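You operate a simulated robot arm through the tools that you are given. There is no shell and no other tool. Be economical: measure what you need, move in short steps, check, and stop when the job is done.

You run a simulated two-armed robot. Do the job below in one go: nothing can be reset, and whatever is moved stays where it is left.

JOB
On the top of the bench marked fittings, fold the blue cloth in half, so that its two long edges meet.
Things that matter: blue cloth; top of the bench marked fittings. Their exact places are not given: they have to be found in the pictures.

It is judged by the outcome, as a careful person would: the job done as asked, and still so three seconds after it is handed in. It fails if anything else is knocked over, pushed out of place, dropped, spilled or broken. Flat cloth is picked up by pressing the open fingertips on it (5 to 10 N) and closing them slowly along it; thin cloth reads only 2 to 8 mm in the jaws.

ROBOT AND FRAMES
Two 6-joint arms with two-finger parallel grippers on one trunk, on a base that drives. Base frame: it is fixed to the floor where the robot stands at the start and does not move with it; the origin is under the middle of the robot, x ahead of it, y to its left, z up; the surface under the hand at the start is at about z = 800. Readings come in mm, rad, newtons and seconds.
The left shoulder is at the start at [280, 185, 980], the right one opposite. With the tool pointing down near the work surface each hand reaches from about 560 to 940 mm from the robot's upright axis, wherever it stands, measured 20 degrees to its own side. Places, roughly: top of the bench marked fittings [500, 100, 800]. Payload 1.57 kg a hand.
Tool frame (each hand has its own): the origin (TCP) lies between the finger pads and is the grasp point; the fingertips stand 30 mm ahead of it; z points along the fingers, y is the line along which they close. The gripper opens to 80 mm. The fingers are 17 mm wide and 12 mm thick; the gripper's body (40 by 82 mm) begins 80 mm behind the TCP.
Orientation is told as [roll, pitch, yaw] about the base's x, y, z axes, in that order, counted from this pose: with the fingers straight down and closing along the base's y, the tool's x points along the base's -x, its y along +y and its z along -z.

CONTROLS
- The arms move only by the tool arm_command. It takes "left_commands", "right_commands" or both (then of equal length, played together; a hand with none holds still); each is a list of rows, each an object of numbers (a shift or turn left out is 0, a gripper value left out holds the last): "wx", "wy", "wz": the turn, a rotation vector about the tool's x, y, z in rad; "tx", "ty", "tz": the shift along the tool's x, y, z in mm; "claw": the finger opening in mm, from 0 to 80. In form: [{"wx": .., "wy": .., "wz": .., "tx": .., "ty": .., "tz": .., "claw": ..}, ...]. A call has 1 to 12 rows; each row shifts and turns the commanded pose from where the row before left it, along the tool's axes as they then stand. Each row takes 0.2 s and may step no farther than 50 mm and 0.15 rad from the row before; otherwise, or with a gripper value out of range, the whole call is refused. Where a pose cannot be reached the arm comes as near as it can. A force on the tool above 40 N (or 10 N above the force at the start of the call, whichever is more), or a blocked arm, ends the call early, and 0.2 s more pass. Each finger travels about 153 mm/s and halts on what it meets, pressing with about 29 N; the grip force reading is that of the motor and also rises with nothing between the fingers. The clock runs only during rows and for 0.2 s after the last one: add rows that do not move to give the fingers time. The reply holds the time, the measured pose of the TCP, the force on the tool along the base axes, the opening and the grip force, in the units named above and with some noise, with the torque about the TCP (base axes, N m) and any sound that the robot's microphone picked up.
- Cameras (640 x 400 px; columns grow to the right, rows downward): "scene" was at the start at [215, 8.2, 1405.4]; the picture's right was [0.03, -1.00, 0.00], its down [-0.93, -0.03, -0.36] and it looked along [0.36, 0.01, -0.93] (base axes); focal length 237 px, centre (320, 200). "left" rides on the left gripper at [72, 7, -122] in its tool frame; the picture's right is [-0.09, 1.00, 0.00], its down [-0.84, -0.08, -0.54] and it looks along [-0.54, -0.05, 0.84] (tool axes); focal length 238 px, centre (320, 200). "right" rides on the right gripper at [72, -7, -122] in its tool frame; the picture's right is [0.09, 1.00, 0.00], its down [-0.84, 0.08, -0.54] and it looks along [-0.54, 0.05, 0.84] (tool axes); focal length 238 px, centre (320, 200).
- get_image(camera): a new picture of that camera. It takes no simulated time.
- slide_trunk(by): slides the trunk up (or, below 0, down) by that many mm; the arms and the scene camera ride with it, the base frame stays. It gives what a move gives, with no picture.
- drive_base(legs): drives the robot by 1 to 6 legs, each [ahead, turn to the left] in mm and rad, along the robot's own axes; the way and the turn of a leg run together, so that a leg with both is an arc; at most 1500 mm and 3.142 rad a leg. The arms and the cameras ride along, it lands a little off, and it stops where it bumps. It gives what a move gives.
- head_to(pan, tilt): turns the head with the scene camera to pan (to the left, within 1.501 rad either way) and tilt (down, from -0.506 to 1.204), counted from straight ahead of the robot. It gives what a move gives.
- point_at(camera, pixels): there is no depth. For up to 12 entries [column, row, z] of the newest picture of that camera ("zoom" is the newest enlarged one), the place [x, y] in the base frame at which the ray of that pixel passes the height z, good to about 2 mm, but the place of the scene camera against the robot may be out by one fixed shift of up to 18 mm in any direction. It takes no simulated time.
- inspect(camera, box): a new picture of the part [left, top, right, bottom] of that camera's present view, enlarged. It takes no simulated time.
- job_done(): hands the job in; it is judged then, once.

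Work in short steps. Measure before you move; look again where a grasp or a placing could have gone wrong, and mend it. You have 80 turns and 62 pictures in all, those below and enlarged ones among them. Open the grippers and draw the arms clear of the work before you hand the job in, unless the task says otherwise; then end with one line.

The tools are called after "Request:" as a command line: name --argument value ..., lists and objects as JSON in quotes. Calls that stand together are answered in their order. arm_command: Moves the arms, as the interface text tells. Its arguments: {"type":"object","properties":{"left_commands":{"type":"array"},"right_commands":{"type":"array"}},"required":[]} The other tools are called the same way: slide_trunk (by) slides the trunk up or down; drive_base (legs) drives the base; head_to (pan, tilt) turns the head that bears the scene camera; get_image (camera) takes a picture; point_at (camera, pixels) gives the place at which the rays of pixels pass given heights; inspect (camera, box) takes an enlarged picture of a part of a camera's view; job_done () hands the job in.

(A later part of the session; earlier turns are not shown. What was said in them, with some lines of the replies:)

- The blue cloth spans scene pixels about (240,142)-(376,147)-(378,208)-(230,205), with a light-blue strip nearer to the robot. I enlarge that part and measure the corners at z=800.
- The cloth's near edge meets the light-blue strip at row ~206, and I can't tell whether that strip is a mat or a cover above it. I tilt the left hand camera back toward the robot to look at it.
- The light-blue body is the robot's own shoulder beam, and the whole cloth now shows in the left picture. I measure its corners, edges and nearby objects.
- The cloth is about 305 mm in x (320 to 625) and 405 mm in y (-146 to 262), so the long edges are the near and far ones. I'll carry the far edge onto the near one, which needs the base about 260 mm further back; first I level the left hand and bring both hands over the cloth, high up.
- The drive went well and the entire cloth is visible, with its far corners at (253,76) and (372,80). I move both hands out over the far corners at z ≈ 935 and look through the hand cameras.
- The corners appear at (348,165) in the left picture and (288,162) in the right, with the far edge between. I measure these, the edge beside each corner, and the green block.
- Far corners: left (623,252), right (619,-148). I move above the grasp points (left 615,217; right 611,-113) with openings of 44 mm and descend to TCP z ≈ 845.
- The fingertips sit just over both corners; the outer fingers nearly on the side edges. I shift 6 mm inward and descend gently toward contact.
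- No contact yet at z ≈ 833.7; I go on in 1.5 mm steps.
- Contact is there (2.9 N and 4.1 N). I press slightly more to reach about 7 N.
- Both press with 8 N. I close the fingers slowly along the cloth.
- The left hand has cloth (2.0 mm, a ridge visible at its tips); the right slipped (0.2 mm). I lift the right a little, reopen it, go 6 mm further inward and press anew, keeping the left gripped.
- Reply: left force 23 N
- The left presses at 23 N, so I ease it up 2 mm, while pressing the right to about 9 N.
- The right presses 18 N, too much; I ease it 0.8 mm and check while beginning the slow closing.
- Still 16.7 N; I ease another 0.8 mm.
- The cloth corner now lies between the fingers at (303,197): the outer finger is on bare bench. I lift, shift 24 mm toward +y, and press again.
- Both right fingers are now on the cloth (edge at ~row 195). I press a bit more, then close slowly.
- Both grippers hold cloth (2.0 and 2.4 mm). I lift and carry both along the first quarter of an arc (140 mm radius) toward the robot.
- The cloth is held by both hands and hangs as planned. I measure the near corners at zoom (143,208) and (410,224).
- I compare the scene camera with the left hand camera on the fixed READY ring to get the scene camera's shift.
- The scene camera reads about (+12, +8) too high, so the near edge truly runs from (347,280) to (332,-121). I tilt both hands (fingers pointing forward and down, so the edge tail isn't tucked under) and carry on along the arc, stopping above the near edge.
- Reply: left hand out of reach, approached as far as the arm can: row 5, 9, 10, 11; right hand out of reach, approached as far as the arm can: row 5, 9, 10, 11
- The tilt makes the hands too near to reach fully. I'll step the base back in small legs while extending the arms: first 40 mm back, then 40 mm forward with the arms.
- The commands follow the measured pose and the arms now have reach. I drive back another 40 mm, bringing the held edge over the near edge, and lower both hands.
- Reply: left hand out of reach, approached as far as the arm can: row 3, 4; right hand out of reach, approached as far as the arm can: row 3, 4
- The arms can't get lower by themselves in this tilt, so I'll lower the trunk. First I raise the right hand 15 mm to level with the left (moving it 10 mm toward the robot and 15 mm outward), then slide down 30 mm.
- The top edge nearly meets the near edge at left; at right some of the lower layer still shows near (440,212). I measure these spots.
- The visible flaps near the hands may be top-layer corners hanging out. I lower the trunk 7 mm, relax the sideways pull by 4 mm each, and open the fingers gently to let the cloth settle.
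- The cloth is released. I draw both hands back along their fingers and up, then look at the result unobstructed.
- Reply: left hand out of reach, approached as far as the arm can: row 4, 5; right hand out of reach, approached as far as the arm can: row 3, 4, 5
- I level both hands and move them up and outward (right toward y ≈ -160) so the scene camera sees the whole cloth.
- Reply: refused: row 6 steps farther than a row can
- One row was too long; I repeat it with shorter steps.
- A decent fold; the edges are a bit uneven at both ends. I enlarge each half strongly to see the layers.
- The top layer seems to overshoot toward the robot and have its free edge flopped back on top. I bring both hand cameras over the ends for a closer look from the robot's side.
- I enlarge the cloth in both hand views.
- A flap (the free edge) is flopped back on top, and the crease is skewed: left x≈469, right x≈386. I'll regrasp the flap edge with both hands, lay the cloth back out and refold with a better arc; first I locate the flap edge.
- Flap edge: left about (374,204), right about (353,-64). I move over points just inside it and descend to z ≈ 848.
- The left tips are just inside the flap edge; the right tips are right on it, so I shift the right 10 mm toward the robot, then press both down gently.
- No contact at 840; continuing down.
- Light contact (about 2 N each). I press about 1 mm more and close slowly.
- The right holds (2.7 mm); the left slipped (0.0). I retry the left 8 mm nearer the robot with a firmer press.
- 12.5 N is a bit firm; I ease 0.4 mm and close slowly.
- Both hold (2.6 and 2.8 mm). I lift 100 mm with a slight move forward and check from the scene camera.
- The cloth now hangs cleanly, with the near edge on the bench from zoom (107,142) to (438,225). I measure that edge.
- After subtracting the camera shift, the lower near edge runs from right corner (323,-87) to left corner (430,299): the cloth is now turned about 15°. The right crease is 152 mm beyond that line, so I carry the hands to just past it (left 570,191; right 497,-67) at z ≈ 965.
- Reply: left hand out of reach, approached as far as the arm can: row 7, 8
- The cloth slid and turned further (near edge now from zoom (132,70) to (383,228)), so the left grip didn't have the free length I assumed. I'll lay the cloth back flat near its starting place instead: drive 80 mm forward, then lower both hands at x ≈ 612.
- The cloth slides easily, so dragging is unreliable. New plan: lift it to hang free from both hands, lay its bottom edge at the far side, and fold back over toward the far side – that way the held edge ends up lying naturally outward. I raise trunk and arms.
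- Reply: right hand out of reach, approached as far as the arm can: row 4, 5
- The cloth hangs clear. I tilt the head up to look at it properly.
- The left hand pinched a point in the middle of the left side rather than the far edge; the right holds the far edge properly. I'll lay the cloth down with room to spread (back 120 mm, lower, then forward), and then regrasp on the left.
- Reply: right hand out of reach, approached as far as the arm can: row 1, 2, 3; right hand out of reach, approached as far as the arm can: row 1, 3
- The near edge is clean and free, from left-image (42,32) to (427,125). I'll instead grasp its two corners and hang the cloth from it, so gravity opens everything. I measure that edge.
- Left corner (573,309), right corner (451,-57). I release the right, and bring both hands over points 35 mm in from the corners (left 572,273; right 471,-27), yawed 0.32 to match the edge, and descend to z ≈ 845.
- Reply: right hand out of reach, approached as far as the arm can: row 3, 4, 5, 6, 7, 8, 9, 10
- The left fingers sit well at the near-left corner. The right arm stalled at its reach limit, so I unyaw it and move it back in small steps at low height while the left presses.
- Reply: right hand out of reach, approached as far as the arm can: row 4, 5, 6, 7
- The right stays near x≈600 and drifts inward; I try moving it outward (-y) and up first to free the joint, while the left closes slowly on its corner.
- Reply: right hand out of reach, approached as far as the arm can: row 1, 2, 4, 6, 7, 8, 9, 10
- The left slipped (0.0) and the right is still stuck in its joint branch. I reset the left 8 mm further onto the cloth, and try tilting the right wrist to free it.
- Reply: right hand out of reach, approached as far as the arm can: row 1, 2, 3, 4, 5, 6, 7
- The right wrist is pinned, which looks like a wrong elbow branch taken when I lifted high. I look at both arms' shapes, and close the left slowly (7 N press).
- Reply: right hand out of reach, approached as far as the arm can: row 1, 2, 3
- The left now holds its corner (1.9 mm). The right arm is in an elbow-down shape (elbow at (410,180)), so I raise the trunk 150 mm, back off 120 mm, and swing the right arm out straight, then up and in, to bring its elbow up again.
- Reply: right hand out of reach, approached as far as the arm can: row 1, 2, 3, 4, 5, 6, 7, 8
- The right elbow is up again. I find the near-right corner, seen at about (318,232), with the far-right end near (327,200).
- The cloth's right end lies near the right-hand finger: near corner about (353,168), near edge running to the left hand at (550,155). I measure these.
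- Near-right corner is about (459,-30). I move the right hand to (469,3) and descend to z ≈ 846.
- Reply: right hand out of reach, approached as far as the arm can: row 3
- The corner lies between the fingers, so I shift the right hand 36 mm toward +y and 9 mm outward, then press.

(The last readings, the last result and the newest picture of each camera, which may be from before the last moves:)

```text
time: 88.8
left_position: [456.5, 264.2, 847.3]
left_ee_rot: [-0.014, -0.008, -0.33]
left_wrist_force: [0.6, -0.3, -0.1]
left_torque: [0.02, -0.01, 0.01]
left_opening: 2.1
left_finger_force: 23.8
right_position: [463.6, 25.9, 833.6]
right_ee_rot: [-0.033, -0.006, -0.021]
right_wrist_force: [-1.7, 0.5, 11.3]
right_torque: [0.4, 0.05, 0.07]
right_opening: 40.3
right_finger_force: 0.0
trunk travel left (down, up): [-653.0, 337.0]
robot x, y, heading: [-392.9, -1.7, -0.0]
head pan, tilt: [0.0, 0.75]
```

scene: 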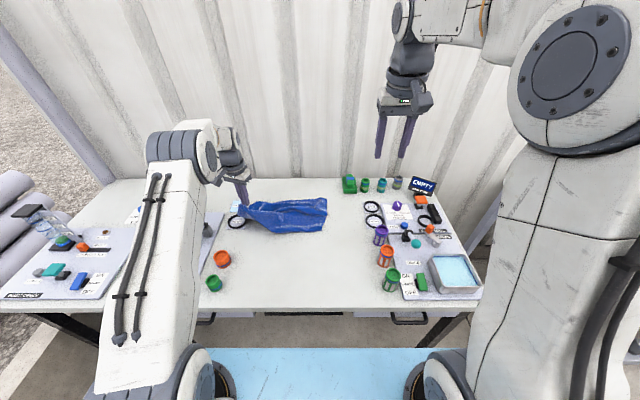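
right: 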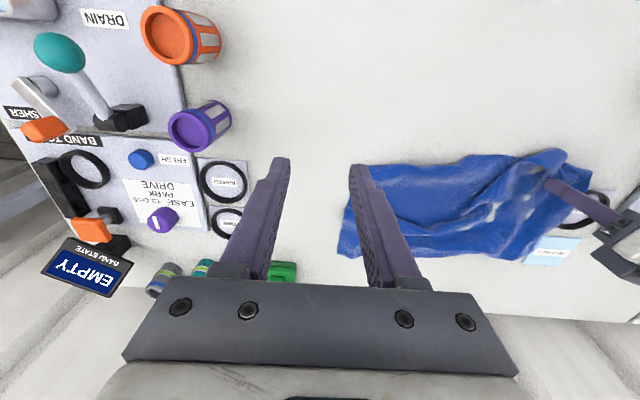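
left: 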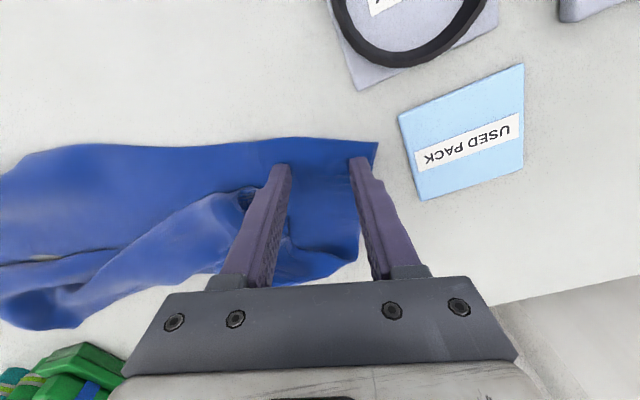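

11 N but uneven (torque 0.4 from the small roll). I level the roll, press again lightly, and close slowly.

Request:
arm_command --right_commands '[{"tz": -1.5}, {"wx": -0.034}, {"tz": 1.6}, {"claw": 35}, {"claw": 30}, {"claw": 25}, {"claw": 20}, {"claw": 15}, {"claw": 10}, {"claw": 5}, {"claw": 0}, {}]'

```text
time: 91.5
left_position: [455.5, 263.8, 846.3]
left_ee_rot: [-0.015, -0.008, -0.33]
left_wrist_force: [0.0, 0.9, -0.2]
left_torque: [0.01, -0.01, -0.01]
left_opening: 2.0
left_finger_force: 23.8
right_position: [464.5, 25.1, 832.1]
right_ee_rot: [0.0, -0.005, -0.023]
right_wrist_force: [0.6, -1.6, 13.9]
right_torque: [0.04, -0.09, 0.0]
right_opening: 2.9
right_finger_force: 24.3
trunk travel left (down, up): [-653.0, 337.0]
robot x, y, heading: [-397.2, -0.7, -0.003]
head pan, tilt: [0.0, 0.75]
```

Both hands now hold the near edge with its border toward the robot, which is the right way round. I lift everything with the trunk (+295), unyaw the left, and spread the hands to straighten the edge.

Request:
slide_trunk --by 295

Request:
arm_command --left_commands '[{"wz": -0.11}, {"wz": -0.11}, {"wz": -0.11}, {"ty": 3}, {"ty": 3}, {"ty": 3}, {}]' --right_commands '[{}, {}, {}, {"ty": -12}, {"ty": -12}, {"ty": -10}, {}]'

Request:
inspect --camera "scene" --box '[170, 60, 450, 260]'

```text
time: 94.4
left_position: [456.8, 264.6, 1140.8]
left_ee_rot: [-0.014, -0.008, -0.33]
left_wrist_force: [0.3, -1.3, -0.6]
left_torque: [0.01, 0.0, 0.02]
left_opening: 1.7
left_finger_force: 24.1
right_position: [463.6, 24.5, 1126.8]
right_ee_rot: [0.0, -0.004, -0.02]
right_wrist_force: [0.0, -0.8, -0.9]
right_torque: [-0.01, -0.01, 0.0]
right_opening: 2.4
right_finger_force: 23.7
trunk travel left (down, up): [-948.0, 42.0]
robot x, y, heading: [-393.9, 2.3, -0.004]
head pan, tilt: [0.0, 0.75]
```

```text
time: 96.0
left_position: [456.2, 273.4, 1140.8]
left_ee_rot: [-0.016, -0.002, 0.001]
left_wrist_force: [-0.7, -0.8, -1.0]
left_torque: [0.01, -0.01, -0.05]
left_opening: 2.1
left_finger_force: 23.7
right_position: [463.7, -8.6, 1125.7]
right_ee_rot: [0.0, -0.003, -0.021]
right_wrist_force: [-0.7, 0.3, -0.8]
right_torque: [0.01, 0.0, 0.01]
right_opening: 2.7
right_finger_force: 23.8
trunk travel left (down, up): [-948.0, 42.0]
robot x, y, heading: [-395.8, -0.5, 0.001]
head pan, tilt: [0.0, 0.75]
```

```text
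2.00 times, centred on (310, 160) of scene
```

zoom: 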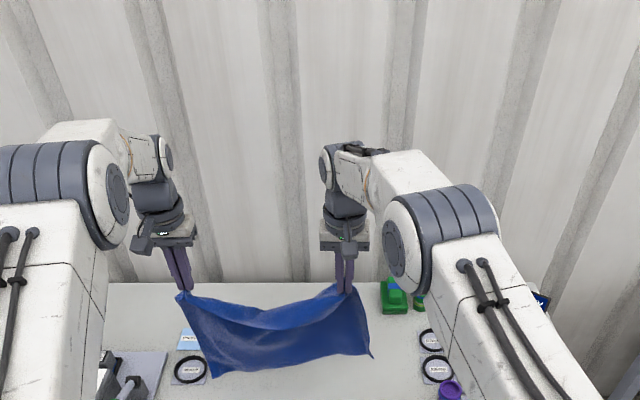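

The cloth hangs cleanly from its edge, still slack between the hands. I spread them to ~302 mm, shift everything 45 mm to the right, level them, retract 164 mm, and drive 85 mm forward so the bottom edge will land near x ≈ 380.

Request:
arm_command --left_commands '[{"tx": 20, "ty": -10, "tz": 7}, {"tx": 20, "ty": -10, "tz": 8}, {"tx": 25, "ty": -10}, {"tx": 25, "ty": -9}, {"tx": 25}, {"tx": 25}, {"tx": 24}, {}]' --right_commands '[{"tx": 20, "ty": -15}, {"tx": 20, "ty": -15}, {"tx": 25, "ty": -15}, {"tx": 25, "ty": -14}, {"tx": 25}, {"tx": 25}, {"tx": 31}, {}]'

Request:
drive_base --legs '[[85, 0]]'

Request:
inspect --camera "scene" --box '[190, 130, 450, 330]'

```text
time: 97.8
left_position: [291.5, 233.6, 1126.4]
left_ee_rot: [-0.015, -0.002, 0.001]
left_wrist_force: [-0.1, 0.5, -0.4]
left_torque: [0.01, -0.02, -0.04]
left_opening: 1.9
left_finger_force: 23.8
right_position: [290.6, -65.7, 1126.5]
right_ee_rot: [0.001, -0.005, -0.022]
right_wrist_force: [0.5, 0.4, -1.1]
right_torque: [0.0, -0.01, 0.0]
right_opening: 2.8
right_finger_force: 24.0
trunk travel left (down, up): [-948.0, 42.0]
robot x, y, heading: [-399.2, 0.1, -0.004]
head pan, tilt: [0.0, 0.75]
```

```text
time: 98.9
left_position: [377.5, 232.2, 1125.1]
left_ee_rot: [-0.016, -0.002, -0.001]
left_wrist_force: [0.8, 0.9, -0.7]
left_torque: [-0.01, 0.02, -0.03]
left_opening: 1.9
left_finger_force: 23.8
right_position: [377.7, -65.4, 1126.7]
right_ee_rot: [-0.001, -0.002, -0.023]
right_wrist_force: [0.3, 0.5, 0.0]
right_torque: [0.01, -0.03, 0.0]
right_opening: 2.7
right_finger_force: 23.9
trunk travel left (down, up): [-948.0, 42.0]
robot x, y, heading: [-310.7, 0.6, -0.001]
head pan, tilt: [0.0, 0.75]
```

```text
2.00 times, centred on (320, 230) of scene
```

zoom: 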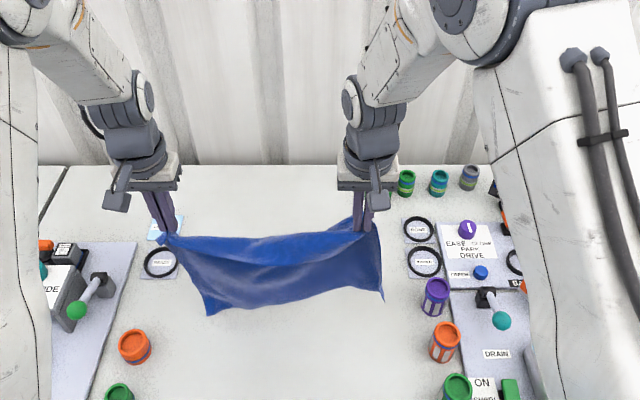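

Good: the edge is nearly straight. I now lay the lower half: lowering by trunk and moving forward with the arms in steps, then look.

Request:
slide_trunk --by -55

Request:
arm_command --left_commands '[{"tx": -15}, {"tx": -15}, {"tx": -10}]' --right_commands '[{"tx": -15, "ty": -4}, {"tx": -15, "ty": -4}, {"tx": -10}]'

Request:
slide_trunk --by -50

Request:
arm_command --left_commands '[{"tx": -15}, {"tx": -15}, {"tx": -20}]' --right_commands '[{"tx": -15}, {"tx": -15}, {"tx": -20}]'

Request:
slide_trunk --by -50

Request:
arm_command --left_commands '[{"tx": -15}, {"tx": -20}, {"tx": -20}, {}]' --right_commands '[{"tx": -15}, {"tx": -20}, {"tx": -20}, {}]'

Request:
inspect --camera "scene" --box '[190, 130, 450, 330]'

```text
time: 99.8
left_position: [376.9, 232.5, 1070.3]
left_ee_rot: [-0.017, -0.002, 0.001]
left_wrist_force: [0.0, 0.8, 0.3]
left_torque: [-0.02, 0.02, 0.01]
left_opening: 2.1
left_finger_force: 23.3
right_position: [377.6, -66.5, 1072.5]
right_ee_rot: [-0.001, -0.003, -0.023]
right_wrist_force: [0.1, -0.1, -0.9]
right_torque: [0.04, 0.01, -0.01]
right_opening: 3.1
right_finger_force: 24.2
trunk travel left (down, up): [-893.0, 97.0]
robot x, y, heading: [-310.2, 0.8, -0.001]
head pan, tilt: [0.0, 0.75]
```

```text
time: 100.7
left_position: [418.1, 234.0, 1071.0]
left_ee_rot: [-0.015, -0.002, 0.001]
left_wrist_force: [-0.2, -0.2, -0.1]
left_torque: [0.0, 0.01, -0.05]
left_opening: 2.1
left_finger_force: 24.0
right_position: [418.1, -74.0, 1070.9]
right_ee_rot: [-0.002, -0.003, -0.023]
right_wrist_force: [-0.3, -0.4, 0.3]
right_torque: [0.07, -0.01, 0.03]
right_opening: 2.7
right_finger_force: 24.2
trunk travel left (down, up): [-893.0, 97.0]
robot x, y, heading: [-310.1, 1.7, -0.007]
head pan, tilt: [0.0, 0.75]
```

```text
time: 101.6
left_position: [418.3, 233.6, 1020.8]
left_ee_rot: [-0.013, -0.001, 0.002]
left_wrist_force: [-0.2, -0.4, 0.1]
left_torque: [-0.01, -0.01, -0.04]
left_opening: 2.2
left_finger_force: 23.6
right_position: [417.4, -74.9, 1022.4]
right_ee_rot: [0.001, -0.003, -0.023]
right_wrist_force: [-0.8, 0.3, 0.5]
right_torque: [0.03, -0.02, 0.01]
right_opening: 2.7
right_finger_force: 24.0
trunk travel left (down, up): [-843.0, 147.0]
robot x, y, heading: [-309.0, -1.5, -0.006]
head pan, tilt: [0.0, 0.75]
```

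```text
time: 102.4
left_position: [469.0, 234.5, 1022.2]
left_ee_rot: [-0.015, -0.005, 0.0]
left_wrist_force: [0.5, -0.7, 1.1]
left_torque: [0.03, 0.0, -0.02]
left_opening: 2.1
left_finger_force: 23.2
right_position: [468.2, -74.6, 1021.5]
right_ee_rot: [0.001, -0.002, -0.023]
right_wrist_force: [-0.3, -1.0, 0.9]
right_torque: [0.04, -0.02, -0.02]
right_opening: 2.9
right_finger_force: 23.6
trunk travel left (down, up): [-843.0, 147.0]
robot x, y, heading: [-308.4, -3.6, -0.0]
head pan, tilt: [0.0, 0.75]
```

```text
time: 103.3
left_position: [468.6, 233.7, 971.8]
left_ee_rot: [-0.014, -0.003, 0.0]
left_wrist_force: [-1.1, -0.1, 0.2]
left_torque: [-0.04, -0.01, -0.02]
left_opening: 2.0
left_finger_force: 23.3
right_position: [466.7, -75.1, 972.4]
right_ee_rot: [0.0, -0.003, -0.024]
right_wrist_force: [0.6, 0.1, -0.3]
right_torque: [0.04, -0.03, 0.02]
right_opening: 2.9
right_finger_force: 24.1
trunk travel left (down, up): [-793.0, 197.0]
robot x, y, heading: [-309.9, -2.6, -0.006]
head pan, tilt: [0.0, 0.75]
```

```text
time: 104.3
left_position: [524.8, 234.9, 971.8]
left_ee_rot: [-0.016, -0.003, 0.0]
left_wrist_force: [0.3, -0.9, -0.4]
left_torque: [-0.01, 0.05, -0.03]
left_opening: 1.9
left_finger_force: 23.3
right_position: [522.2, -75.9, 972.5]
right_ee_rot: [0.002, -0.004, -0.022]
right_wrist_force: [0.0, 0.3, -0.4]
right_torque: [-0.01, -0.02, 0.0]
right_opening: 2.9
right_finger_force: 24.1
trunk travel left (down, up): [-793.0, 197.0]
robot x, y, heading: [-311.4, -2.3, -0.003]
head pan, tilt: [0.0, 0.75]
```

```text
2.00 times, centred on (320, 230) of scene
```

zoom: 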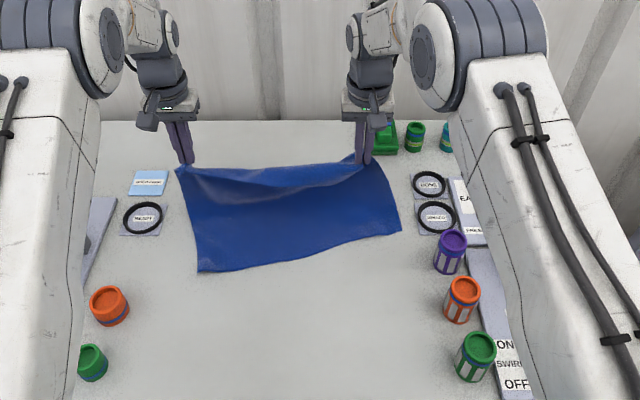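

Excellent: the lower half lies flat, bottom edge from zoom (198,271) to (400,232). I measure it, with the rings to correct the camera's shift.

Request:
point_at --camera "zoom" --pixels '[[198, 271, 801], [260, 264, 801], [330, 249, 801], [400, 232, 801], [143, 217, 803], [437, 216, 803]]'

```text
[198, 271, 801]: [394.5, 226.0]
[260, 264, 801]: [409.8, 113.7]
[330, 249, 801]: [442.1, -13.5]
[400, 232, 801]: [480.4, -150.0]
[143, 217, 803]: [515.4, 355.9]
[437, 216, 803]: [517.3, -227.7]
```

True lower edge: left corner (384,218) to right corner (470,-158), turned about 13°. I swing the hands to stand above the matching crease (left 545,216; right 610,-85), yawed 0.225 along the edge, and recheck.

Request:
slide_trunk --by -15

Request:
arm_command --left_commands '[{"tx": 13, "ty": -6}, {"tx": 13, "ty": -7}, {"tx": 14, "ty": -6}, {"wz": -0.11}, {"wz": -0.11}]' --right_commands '[{"tx": -10, "ty": -4}, {"tx": -8, "ty": -4}, {}, {}, {}]'

Request:
drive_base --legs '[[60, 0]]'

Request:
arm_command --left_commands '[{}, {}, {}, {}]' --right_commands '[{"tx": -10}, {"wz": -0.12}, {"wz": -0.12}, {}]'

Request:
inspect --camera "scene" --box '[190, 140, 450, 340]'

```text
time: 104.9
left_position: [523.9, 234.1, 955.9]
left_ee_rot: [-0.016, -0.001, 0.001]
left_wrist_force: [-0.3, 0.2, -0.3]
left_torque: [0.03, -0.02, -0.01]
left_opening: 2.0
left_finger_force: 23.6
right_position: [521.9, -76.6, 957.8]
right_ee_rot: [0.001, -0.005, -0.023]
right_wrist_force: [0.4, 0.0, -0.1]
right_torque: [0.04, 0.01, 0.0]
right_opening: 2.6
right_finger_force: 23.5
trunk travel left (down, up): [-778.0, 212.0]
robot x, y, heading: [-310.1, 0.3, -0.004]
head pan, tilt: [0.0, 0.75]
```

```text
time: 106.1
left_position: [483.7, 216.2, 956.5]
left_ee_rot: [-0.016, 0.002, 0.221]
left_wrist_force: [0.9, -0.7, 0.1]
left_torque: [-0.02, 0.0, 0.02]
left_opening: 2.1
left_finger_force: 23.8
right_position: [539.8, -85.8, 957.6]
right_ee_rot: [0.0, -0.003, -0.026]
right_wrist_force: [0.0, 0.0, -0.1]
right_torque: [-0.02, -0.06, 0.0]
right_opening: 2.7
right_finger_force: 24.5
trunk travel left (down, up): [-778.0, 212.0]
robot x, y, heading: [-309.8, -0.3, -0.005]
head pan, tilt: [0.0, 0.75]
```

```text
time: 107.1
left_position: [543.4, 213.9, 956.9]
left_ee_rot: [-0.016, 0.002, 0.218]
left_wrist_force: [-1.0, -0.3, 0.3]
left_torque: [-0.04, -0.03, -0.03]
left_opening: 1.7
left_finger_force: 23.6
right_position: [600.9, -85.8, 957.3]
right_ee_rot: [-0.001, -0.006, -0.023]
right_wrist_force: [-0.5, 0.4, -0.5]
right_torque: [0.01, -0.01, 0.01]
right_opening: 2.9
right_finger_force: 24.0
trunk travel left (down, up): [-778.0, 212.0]
robot x, y, heading: [-252.2, 1.3, -0.002]
head pan, tilt: [0.0, 0.75]
```

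```text
time: 108.1
left_position: [543.6, 214.2, 957.2]
left_ee_rot: [-0.017, 0.002, 0.219]
left_wrist_force: [0.6, -0.2, -0.3]
left_torque: [-0.02, 0.01, -0.03]
left_opening: 2.1
left_finger_force: 23.7
right_position: [610.2, -87.5, 955.8]
right_ee_rot: [-0.002, -0.003, 0.218]
right_wrist_force: [0.0, 0.1, 0.2]
right_torque: [0.0, 0.0, -0.04]
right_opening: 2.8
right_finger_force: 23.8
trunk travel left (down, up): [-778.0, 212.0]
robot x, y, heading: [-252.5, -0.4, -0.001]
head pan, tilt: [0.0, 0.75]
```

```text
2.00 times, centred on (320, 240) of scene
```

zoom: 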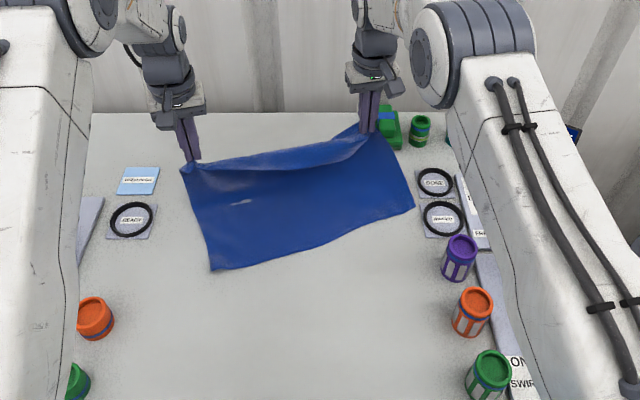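

Request:
point_at --camera "zoom" --pixels '[[211, 270, 801], [280, 255, 801], [340, 237, 801], [414, 208, 801], [131, 220, 803], [443, 219, 803]]'

```text
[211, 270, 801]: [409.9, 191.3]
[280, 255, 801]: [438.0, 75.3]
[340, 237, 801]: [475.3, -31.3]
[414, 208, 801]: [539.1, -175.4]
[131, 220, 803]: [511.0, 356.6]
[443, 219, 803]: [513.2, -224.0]
```

The lower edge now runs from (404,182) to (534,-186) after correction, so the hands must travel to about (425,147) and (527,-141). I yaw 0.12 more and carry the held edge over in an arc down onto that line.

Request:
arm_command --left_commands '[{"wz": -0.12}, {"tx": 26.2, "ty": -2.9, "tz": 2.1}, {"tx": 25.3, "ty": -2.9, "tz": 6.7}, {"tx": 23.3, "ty": -2.9, "tz": 11}, {"tx": 20.3, "ty": -2.9, "tz": 14.7}, {"tx": 16.8, "ty": -2.9, "tz": 17.8}, {"tx": 12.5, "ty": -2.9, "tz": 20.4}, {"tx": 7.7, "ty": -2.9, "tz": 22.2}, {"tx": 2.4, "ty": -2.9, "tz": 20}, {}]' --right_commands '[{"wz": -0.12}, {"tx": 18.7, "ty": -2.9, "tz": 2.1}, {"tx": 18, "ty": -2.9, "tz": 6.7}, {"tx": 16.6, "ty": -2.9, "tz": 11}, {"tx": 14.5, "ty": -2.9, "tz": 14.7}, {"tx": 12, "ty": -2.9, "tz": 17.8}, {"tx": 8.9, "ty": -2.9, "tz": 20.4}, {"tx": 5.5, "ty": -2.9, "tz": 22.2}, {"tx": 1.7, "ty": -2.9, "tz": 20}, {}]'

Request:
inspect --camera "scene" --box '[220, 170, 420, 300]'

```text
time: 110.3
left_position: [423.4, 146.7, 843.3]
left_ee_rot: [-0.016, 0.004, 0.34]
left_wrist_force: [0.4, -0.3, 1.0]
left_torque: [-0.01, -0.01, 0.0]
left_opening: 1.9
left_finger_force: 23.6
right_position: [528.0, -139.8, 842.5]
right_ee_rot: [-0.001, -0.005, 0.336]
right_wrist_force: [0.7, 0.3, 1.4]
right_torque: [-0.04, 0.02, -0.02]
right_opening: 2.6
right_finger_force: 24.0
trunk travel left (down, up): [-778.0, 212.0]
robot x, y, heading: [-249.9, 3.0, -0.001]
head pan, tilt: [0.0, 0.75]
```

```text
3.08 times, centred on (320, 235) of scene
```

zoom: 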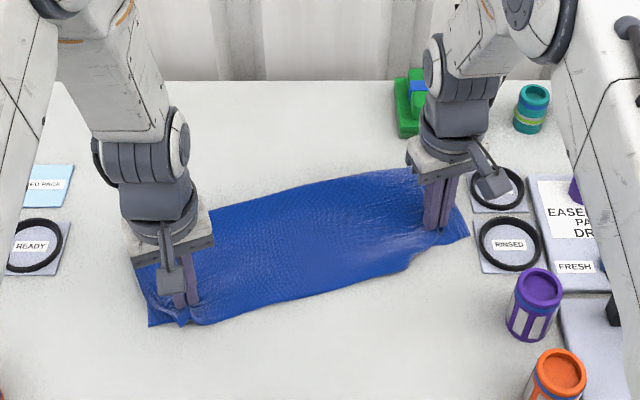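

The fold lies cleanly with the edges together. I lower 4 mm, open the fingers slowly, and lift straight up.

Request:
arm_command --left_commands '[{"tz": 3}, {"claw": 6}, {"claw": 12}, {"claw": 20}, {}, {"tz": -15}, {"tz": -30}, {"tz": -40}, {"tz": -40}, {"tz": -40, "tx": 20}, {"ty": 40}, {"ty": 40}]' --right_commands '[{"tz": 3}, {"claw": 6}, {"claw": 12}, {"claw": 20}, {}, {"tz": -15}, {"tz": -30}, {"tz": -40}, {"tz": -40}, {"tz": -40}, {"ty": -40}, {"ty": -40}]'

Request:
inspect --camera "scene" --box '[230, 180, 400, 290]'

```text
time: 112.9
left_position: [377.9, 217.8, 1003.8]
left_ee_rot: [-0.015, 0.004, 0.339]
left_wrist_force: [-0.6, -0.7, -1.0]
left_torque: [0.03, 0.01, 0.02]
left_opening: 20.2
left_finger_force: 0.1
right_position: [552.7, -216.4, 1003.5]
right_ee_rot: [-0.001, -0.003, 0.34]
right_wrist_force: [-0.6, 0.5, 0.0]
right_torque: [0.01, 0.02, 0.02]
right_opening: 19.9
right_finger_force: 0.1
trunk travel left (down, up): [-778.0, 212.0]
robot x, y, heading: [-251.5, -1.0, 0.003]
head pan, tilt: [0.0, 0.75]
```

```text
3.64 times, centred on (315, 235) of scene
```

zoom: 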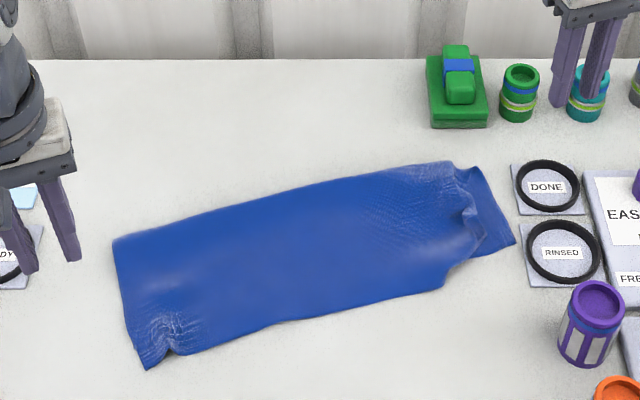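

A clean fold, except the top layer's right end is bunched at (465,215) and falls short of the lower layer's corner (515,240). I measure that spot to smooth it outward.

Request:
point_at --camera "zoom" --pixels '[[515, 240, 801], [445, 288, 803], [470, 258, 803], [465, 212, 812], [455, 163, 803], [480, 167, 803], [145, 369, 802], [113, 240, 803], [562, 253, 803], [170, 350, 802], [340, 312, 802]]'

Request:
get_image --camera "right"

```text
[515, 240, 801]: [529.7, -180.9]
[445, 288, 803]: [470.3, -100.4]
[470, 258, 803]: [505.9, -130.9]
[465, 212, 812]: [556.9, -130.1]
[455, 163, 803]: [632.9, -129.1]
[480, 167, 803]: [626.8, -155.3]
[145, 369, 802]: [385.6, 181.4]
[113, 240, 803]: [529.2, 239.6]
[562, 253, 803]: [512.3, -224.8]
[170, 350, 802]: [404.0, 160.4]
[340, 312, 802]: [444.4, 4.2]
```

```text
1 pictures are left
```

right: 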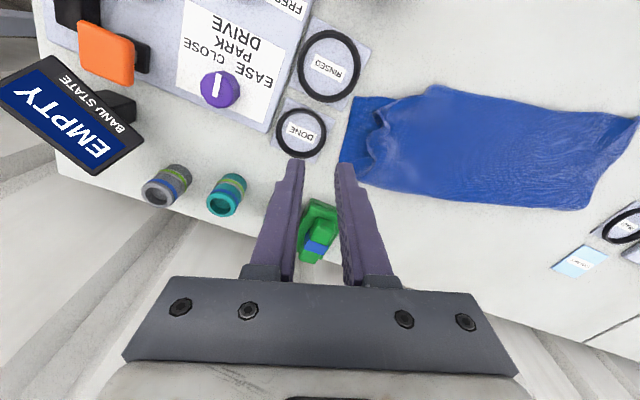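

I need to know whether the strip right of the ridge is the top layer's corner or only the lower layer, so I use the last picture to enlarge that end.

Request:
inspect --camera "right" --box '[330, 75, 490, 215]'

```text
2.86 times, centred on (410, 145) of right
```

zoom: 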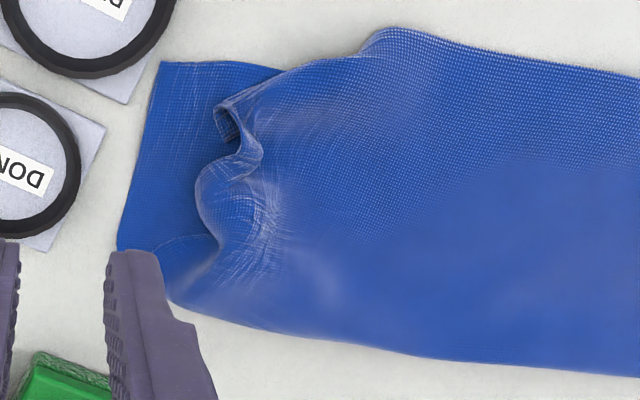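

The strip is the lower layer; the top corner is at zoom (218,112) with the lower corner at (160,62). I measure both.

Request:
point_at --camera "zoom" --pixels '[[160, 62, 801], [218, 112, 812], [280, 69, 803], [370, 40, 806], [250, 155, 815], [200, 195, 812], [300, 62, 803], [235, 200, 815]]'

```text
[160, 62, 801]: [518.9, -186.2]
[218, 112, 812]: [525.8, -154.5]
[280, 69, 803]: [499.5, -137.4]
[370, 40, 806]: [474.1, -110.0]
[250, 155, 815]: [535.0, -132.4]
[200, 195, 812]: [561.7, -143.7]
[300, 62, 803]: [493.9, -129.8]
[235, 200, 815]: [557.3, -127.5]
```

The long edges meet within 15–20 mm, but the top right corner sits 33 mm short. I gently pinch only the raised ridge there (tips kept above the lower layer) and see if it takes.

Request:
arm_command --right_commands '[{"ty": 38, "tx": -2, "claw": 34}, {"ty": 38, "tx": -2}, {"tz": 40}, {"tz": 40}, {"tz": 40}, {"tz": 30}, {"tz": 14}, {}, {"claw": 20}, {"claw": 10}, {"claw": 0}, {}]'

```text
time: 115.5
left_position: [378.9, 217.9, 1002.5]
left_ee_rot: [-0.015, 0.002, 0.338]
left_wrist_force: [0.9, 0.1, -0.1]
left_torque: [0.03, 0.0, -0.04]
left_opening: 20.3
left_finger_force: 0.0
right_position: [533.0, -141.4, 840.0]
right_ee_rot: [-0.002, -0.005, 0.337]
right_wrist_force: [-0.6, 0.0, -0.2]
right_torque: [-0.03, 0.01, 0.01]
right_opening: 11.0
right_finger_force: 28.1
trunk travel left (down, up): [-778.0, 212.0]
robot x, y, heading: [-248.0, 1.2, -0.004]
head pan, tilt: [0.0, 0.75]
```

It grips the curled ridge (11 mm, no downward force). I pull it outward along the edge by 28 mm, release gently, and rise.

Request:
arm_command --right_commands '[{"tz": -3}, {"ty": -8, "tx": 1}, {"ty": -10, "tx": 2}, {"ty": -10, "tx": 1}, {"tz": 3}, {"claw": 16}, {"claw": 24}, {"claw": 34}, {}, {"tz": -20}, {"tz": -40}, {"tz": -45}]'

```text
time: 118.1
left_position: [379.1, 217.4, 1002.8]
left_ee_rot: [-0.016, 0.004, 0.338]
left_wrist_force: [0.8, 0.0, -0.2]
left_torque: [0.01, -0.01, -0.01]
left_opening: 19.9
left_finger_force: 0.0
right_position: [537.2, -171.7, 945.3]
right_ee_rot: [-0.001, -0.004, 0.336]
right_wrist_force: [0.4, 0.3, 0.7]
right_torque: [0.0, 0.02, 0.04]
right_opening: 33.9
right_finger_force: 0.1
trunk travel left (down, up): [-778.0, 212.0]
robot x, y, heading: [-248.7, -1.0, 0.003]
head pan, tilt: [0.0, 0.75]
```

Released without force. I draw both arms well clear, up and outward, and then hand in.

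Request:
arm_command --right_commands '[{"tz": -40}, {"tz": -30}, {"tx": 30}, {"tx": 30}, {}, {}, {}]' --left_commands '[{"tz": -30}, {}, {}, {}, {}, {}, {}]'

Request:
job_done

```text
time: 119.7
left_position: [378.8, 218.4, 1031.9]
left_ee_rot: [-0.015, 0.004, 0.339]
left_wrist_force: [1.0, -0.1, 0.3]
left_torque: [0.02, 0.03, -0.02]
left_opening: 19.9
left_finger_force: 0.1
right_position: [479.6, -189.8, 1014.8]
right_ee_rot: [-0.002, -0.003, 0.337]
right_wrist_force: [-0.2, 0.3, 0.1]
right_torque: [0.0, 0.0, 0.01]
right_opening: 33.9
right_finger_force: 0.1
trunk travel left (down, up): [-778.0, 212.0]
robot x, y, heading: [-248.5, 1.4, -0.007]
head pan, tilt: [0.0, 0.75]
```

```text
The job is handed in.
```

I folded the blue cloth in half on the fittings bench and handed the job in. In the last pictures its long edges met within about 20 mm, but the top right corner was 33 mm short; I then pulled that corner about 28 mm outward, with no pictures left to check it. The cloth lies turned about 20° from where it started, nothing else looked disturbed, and both grippers are open and clear.
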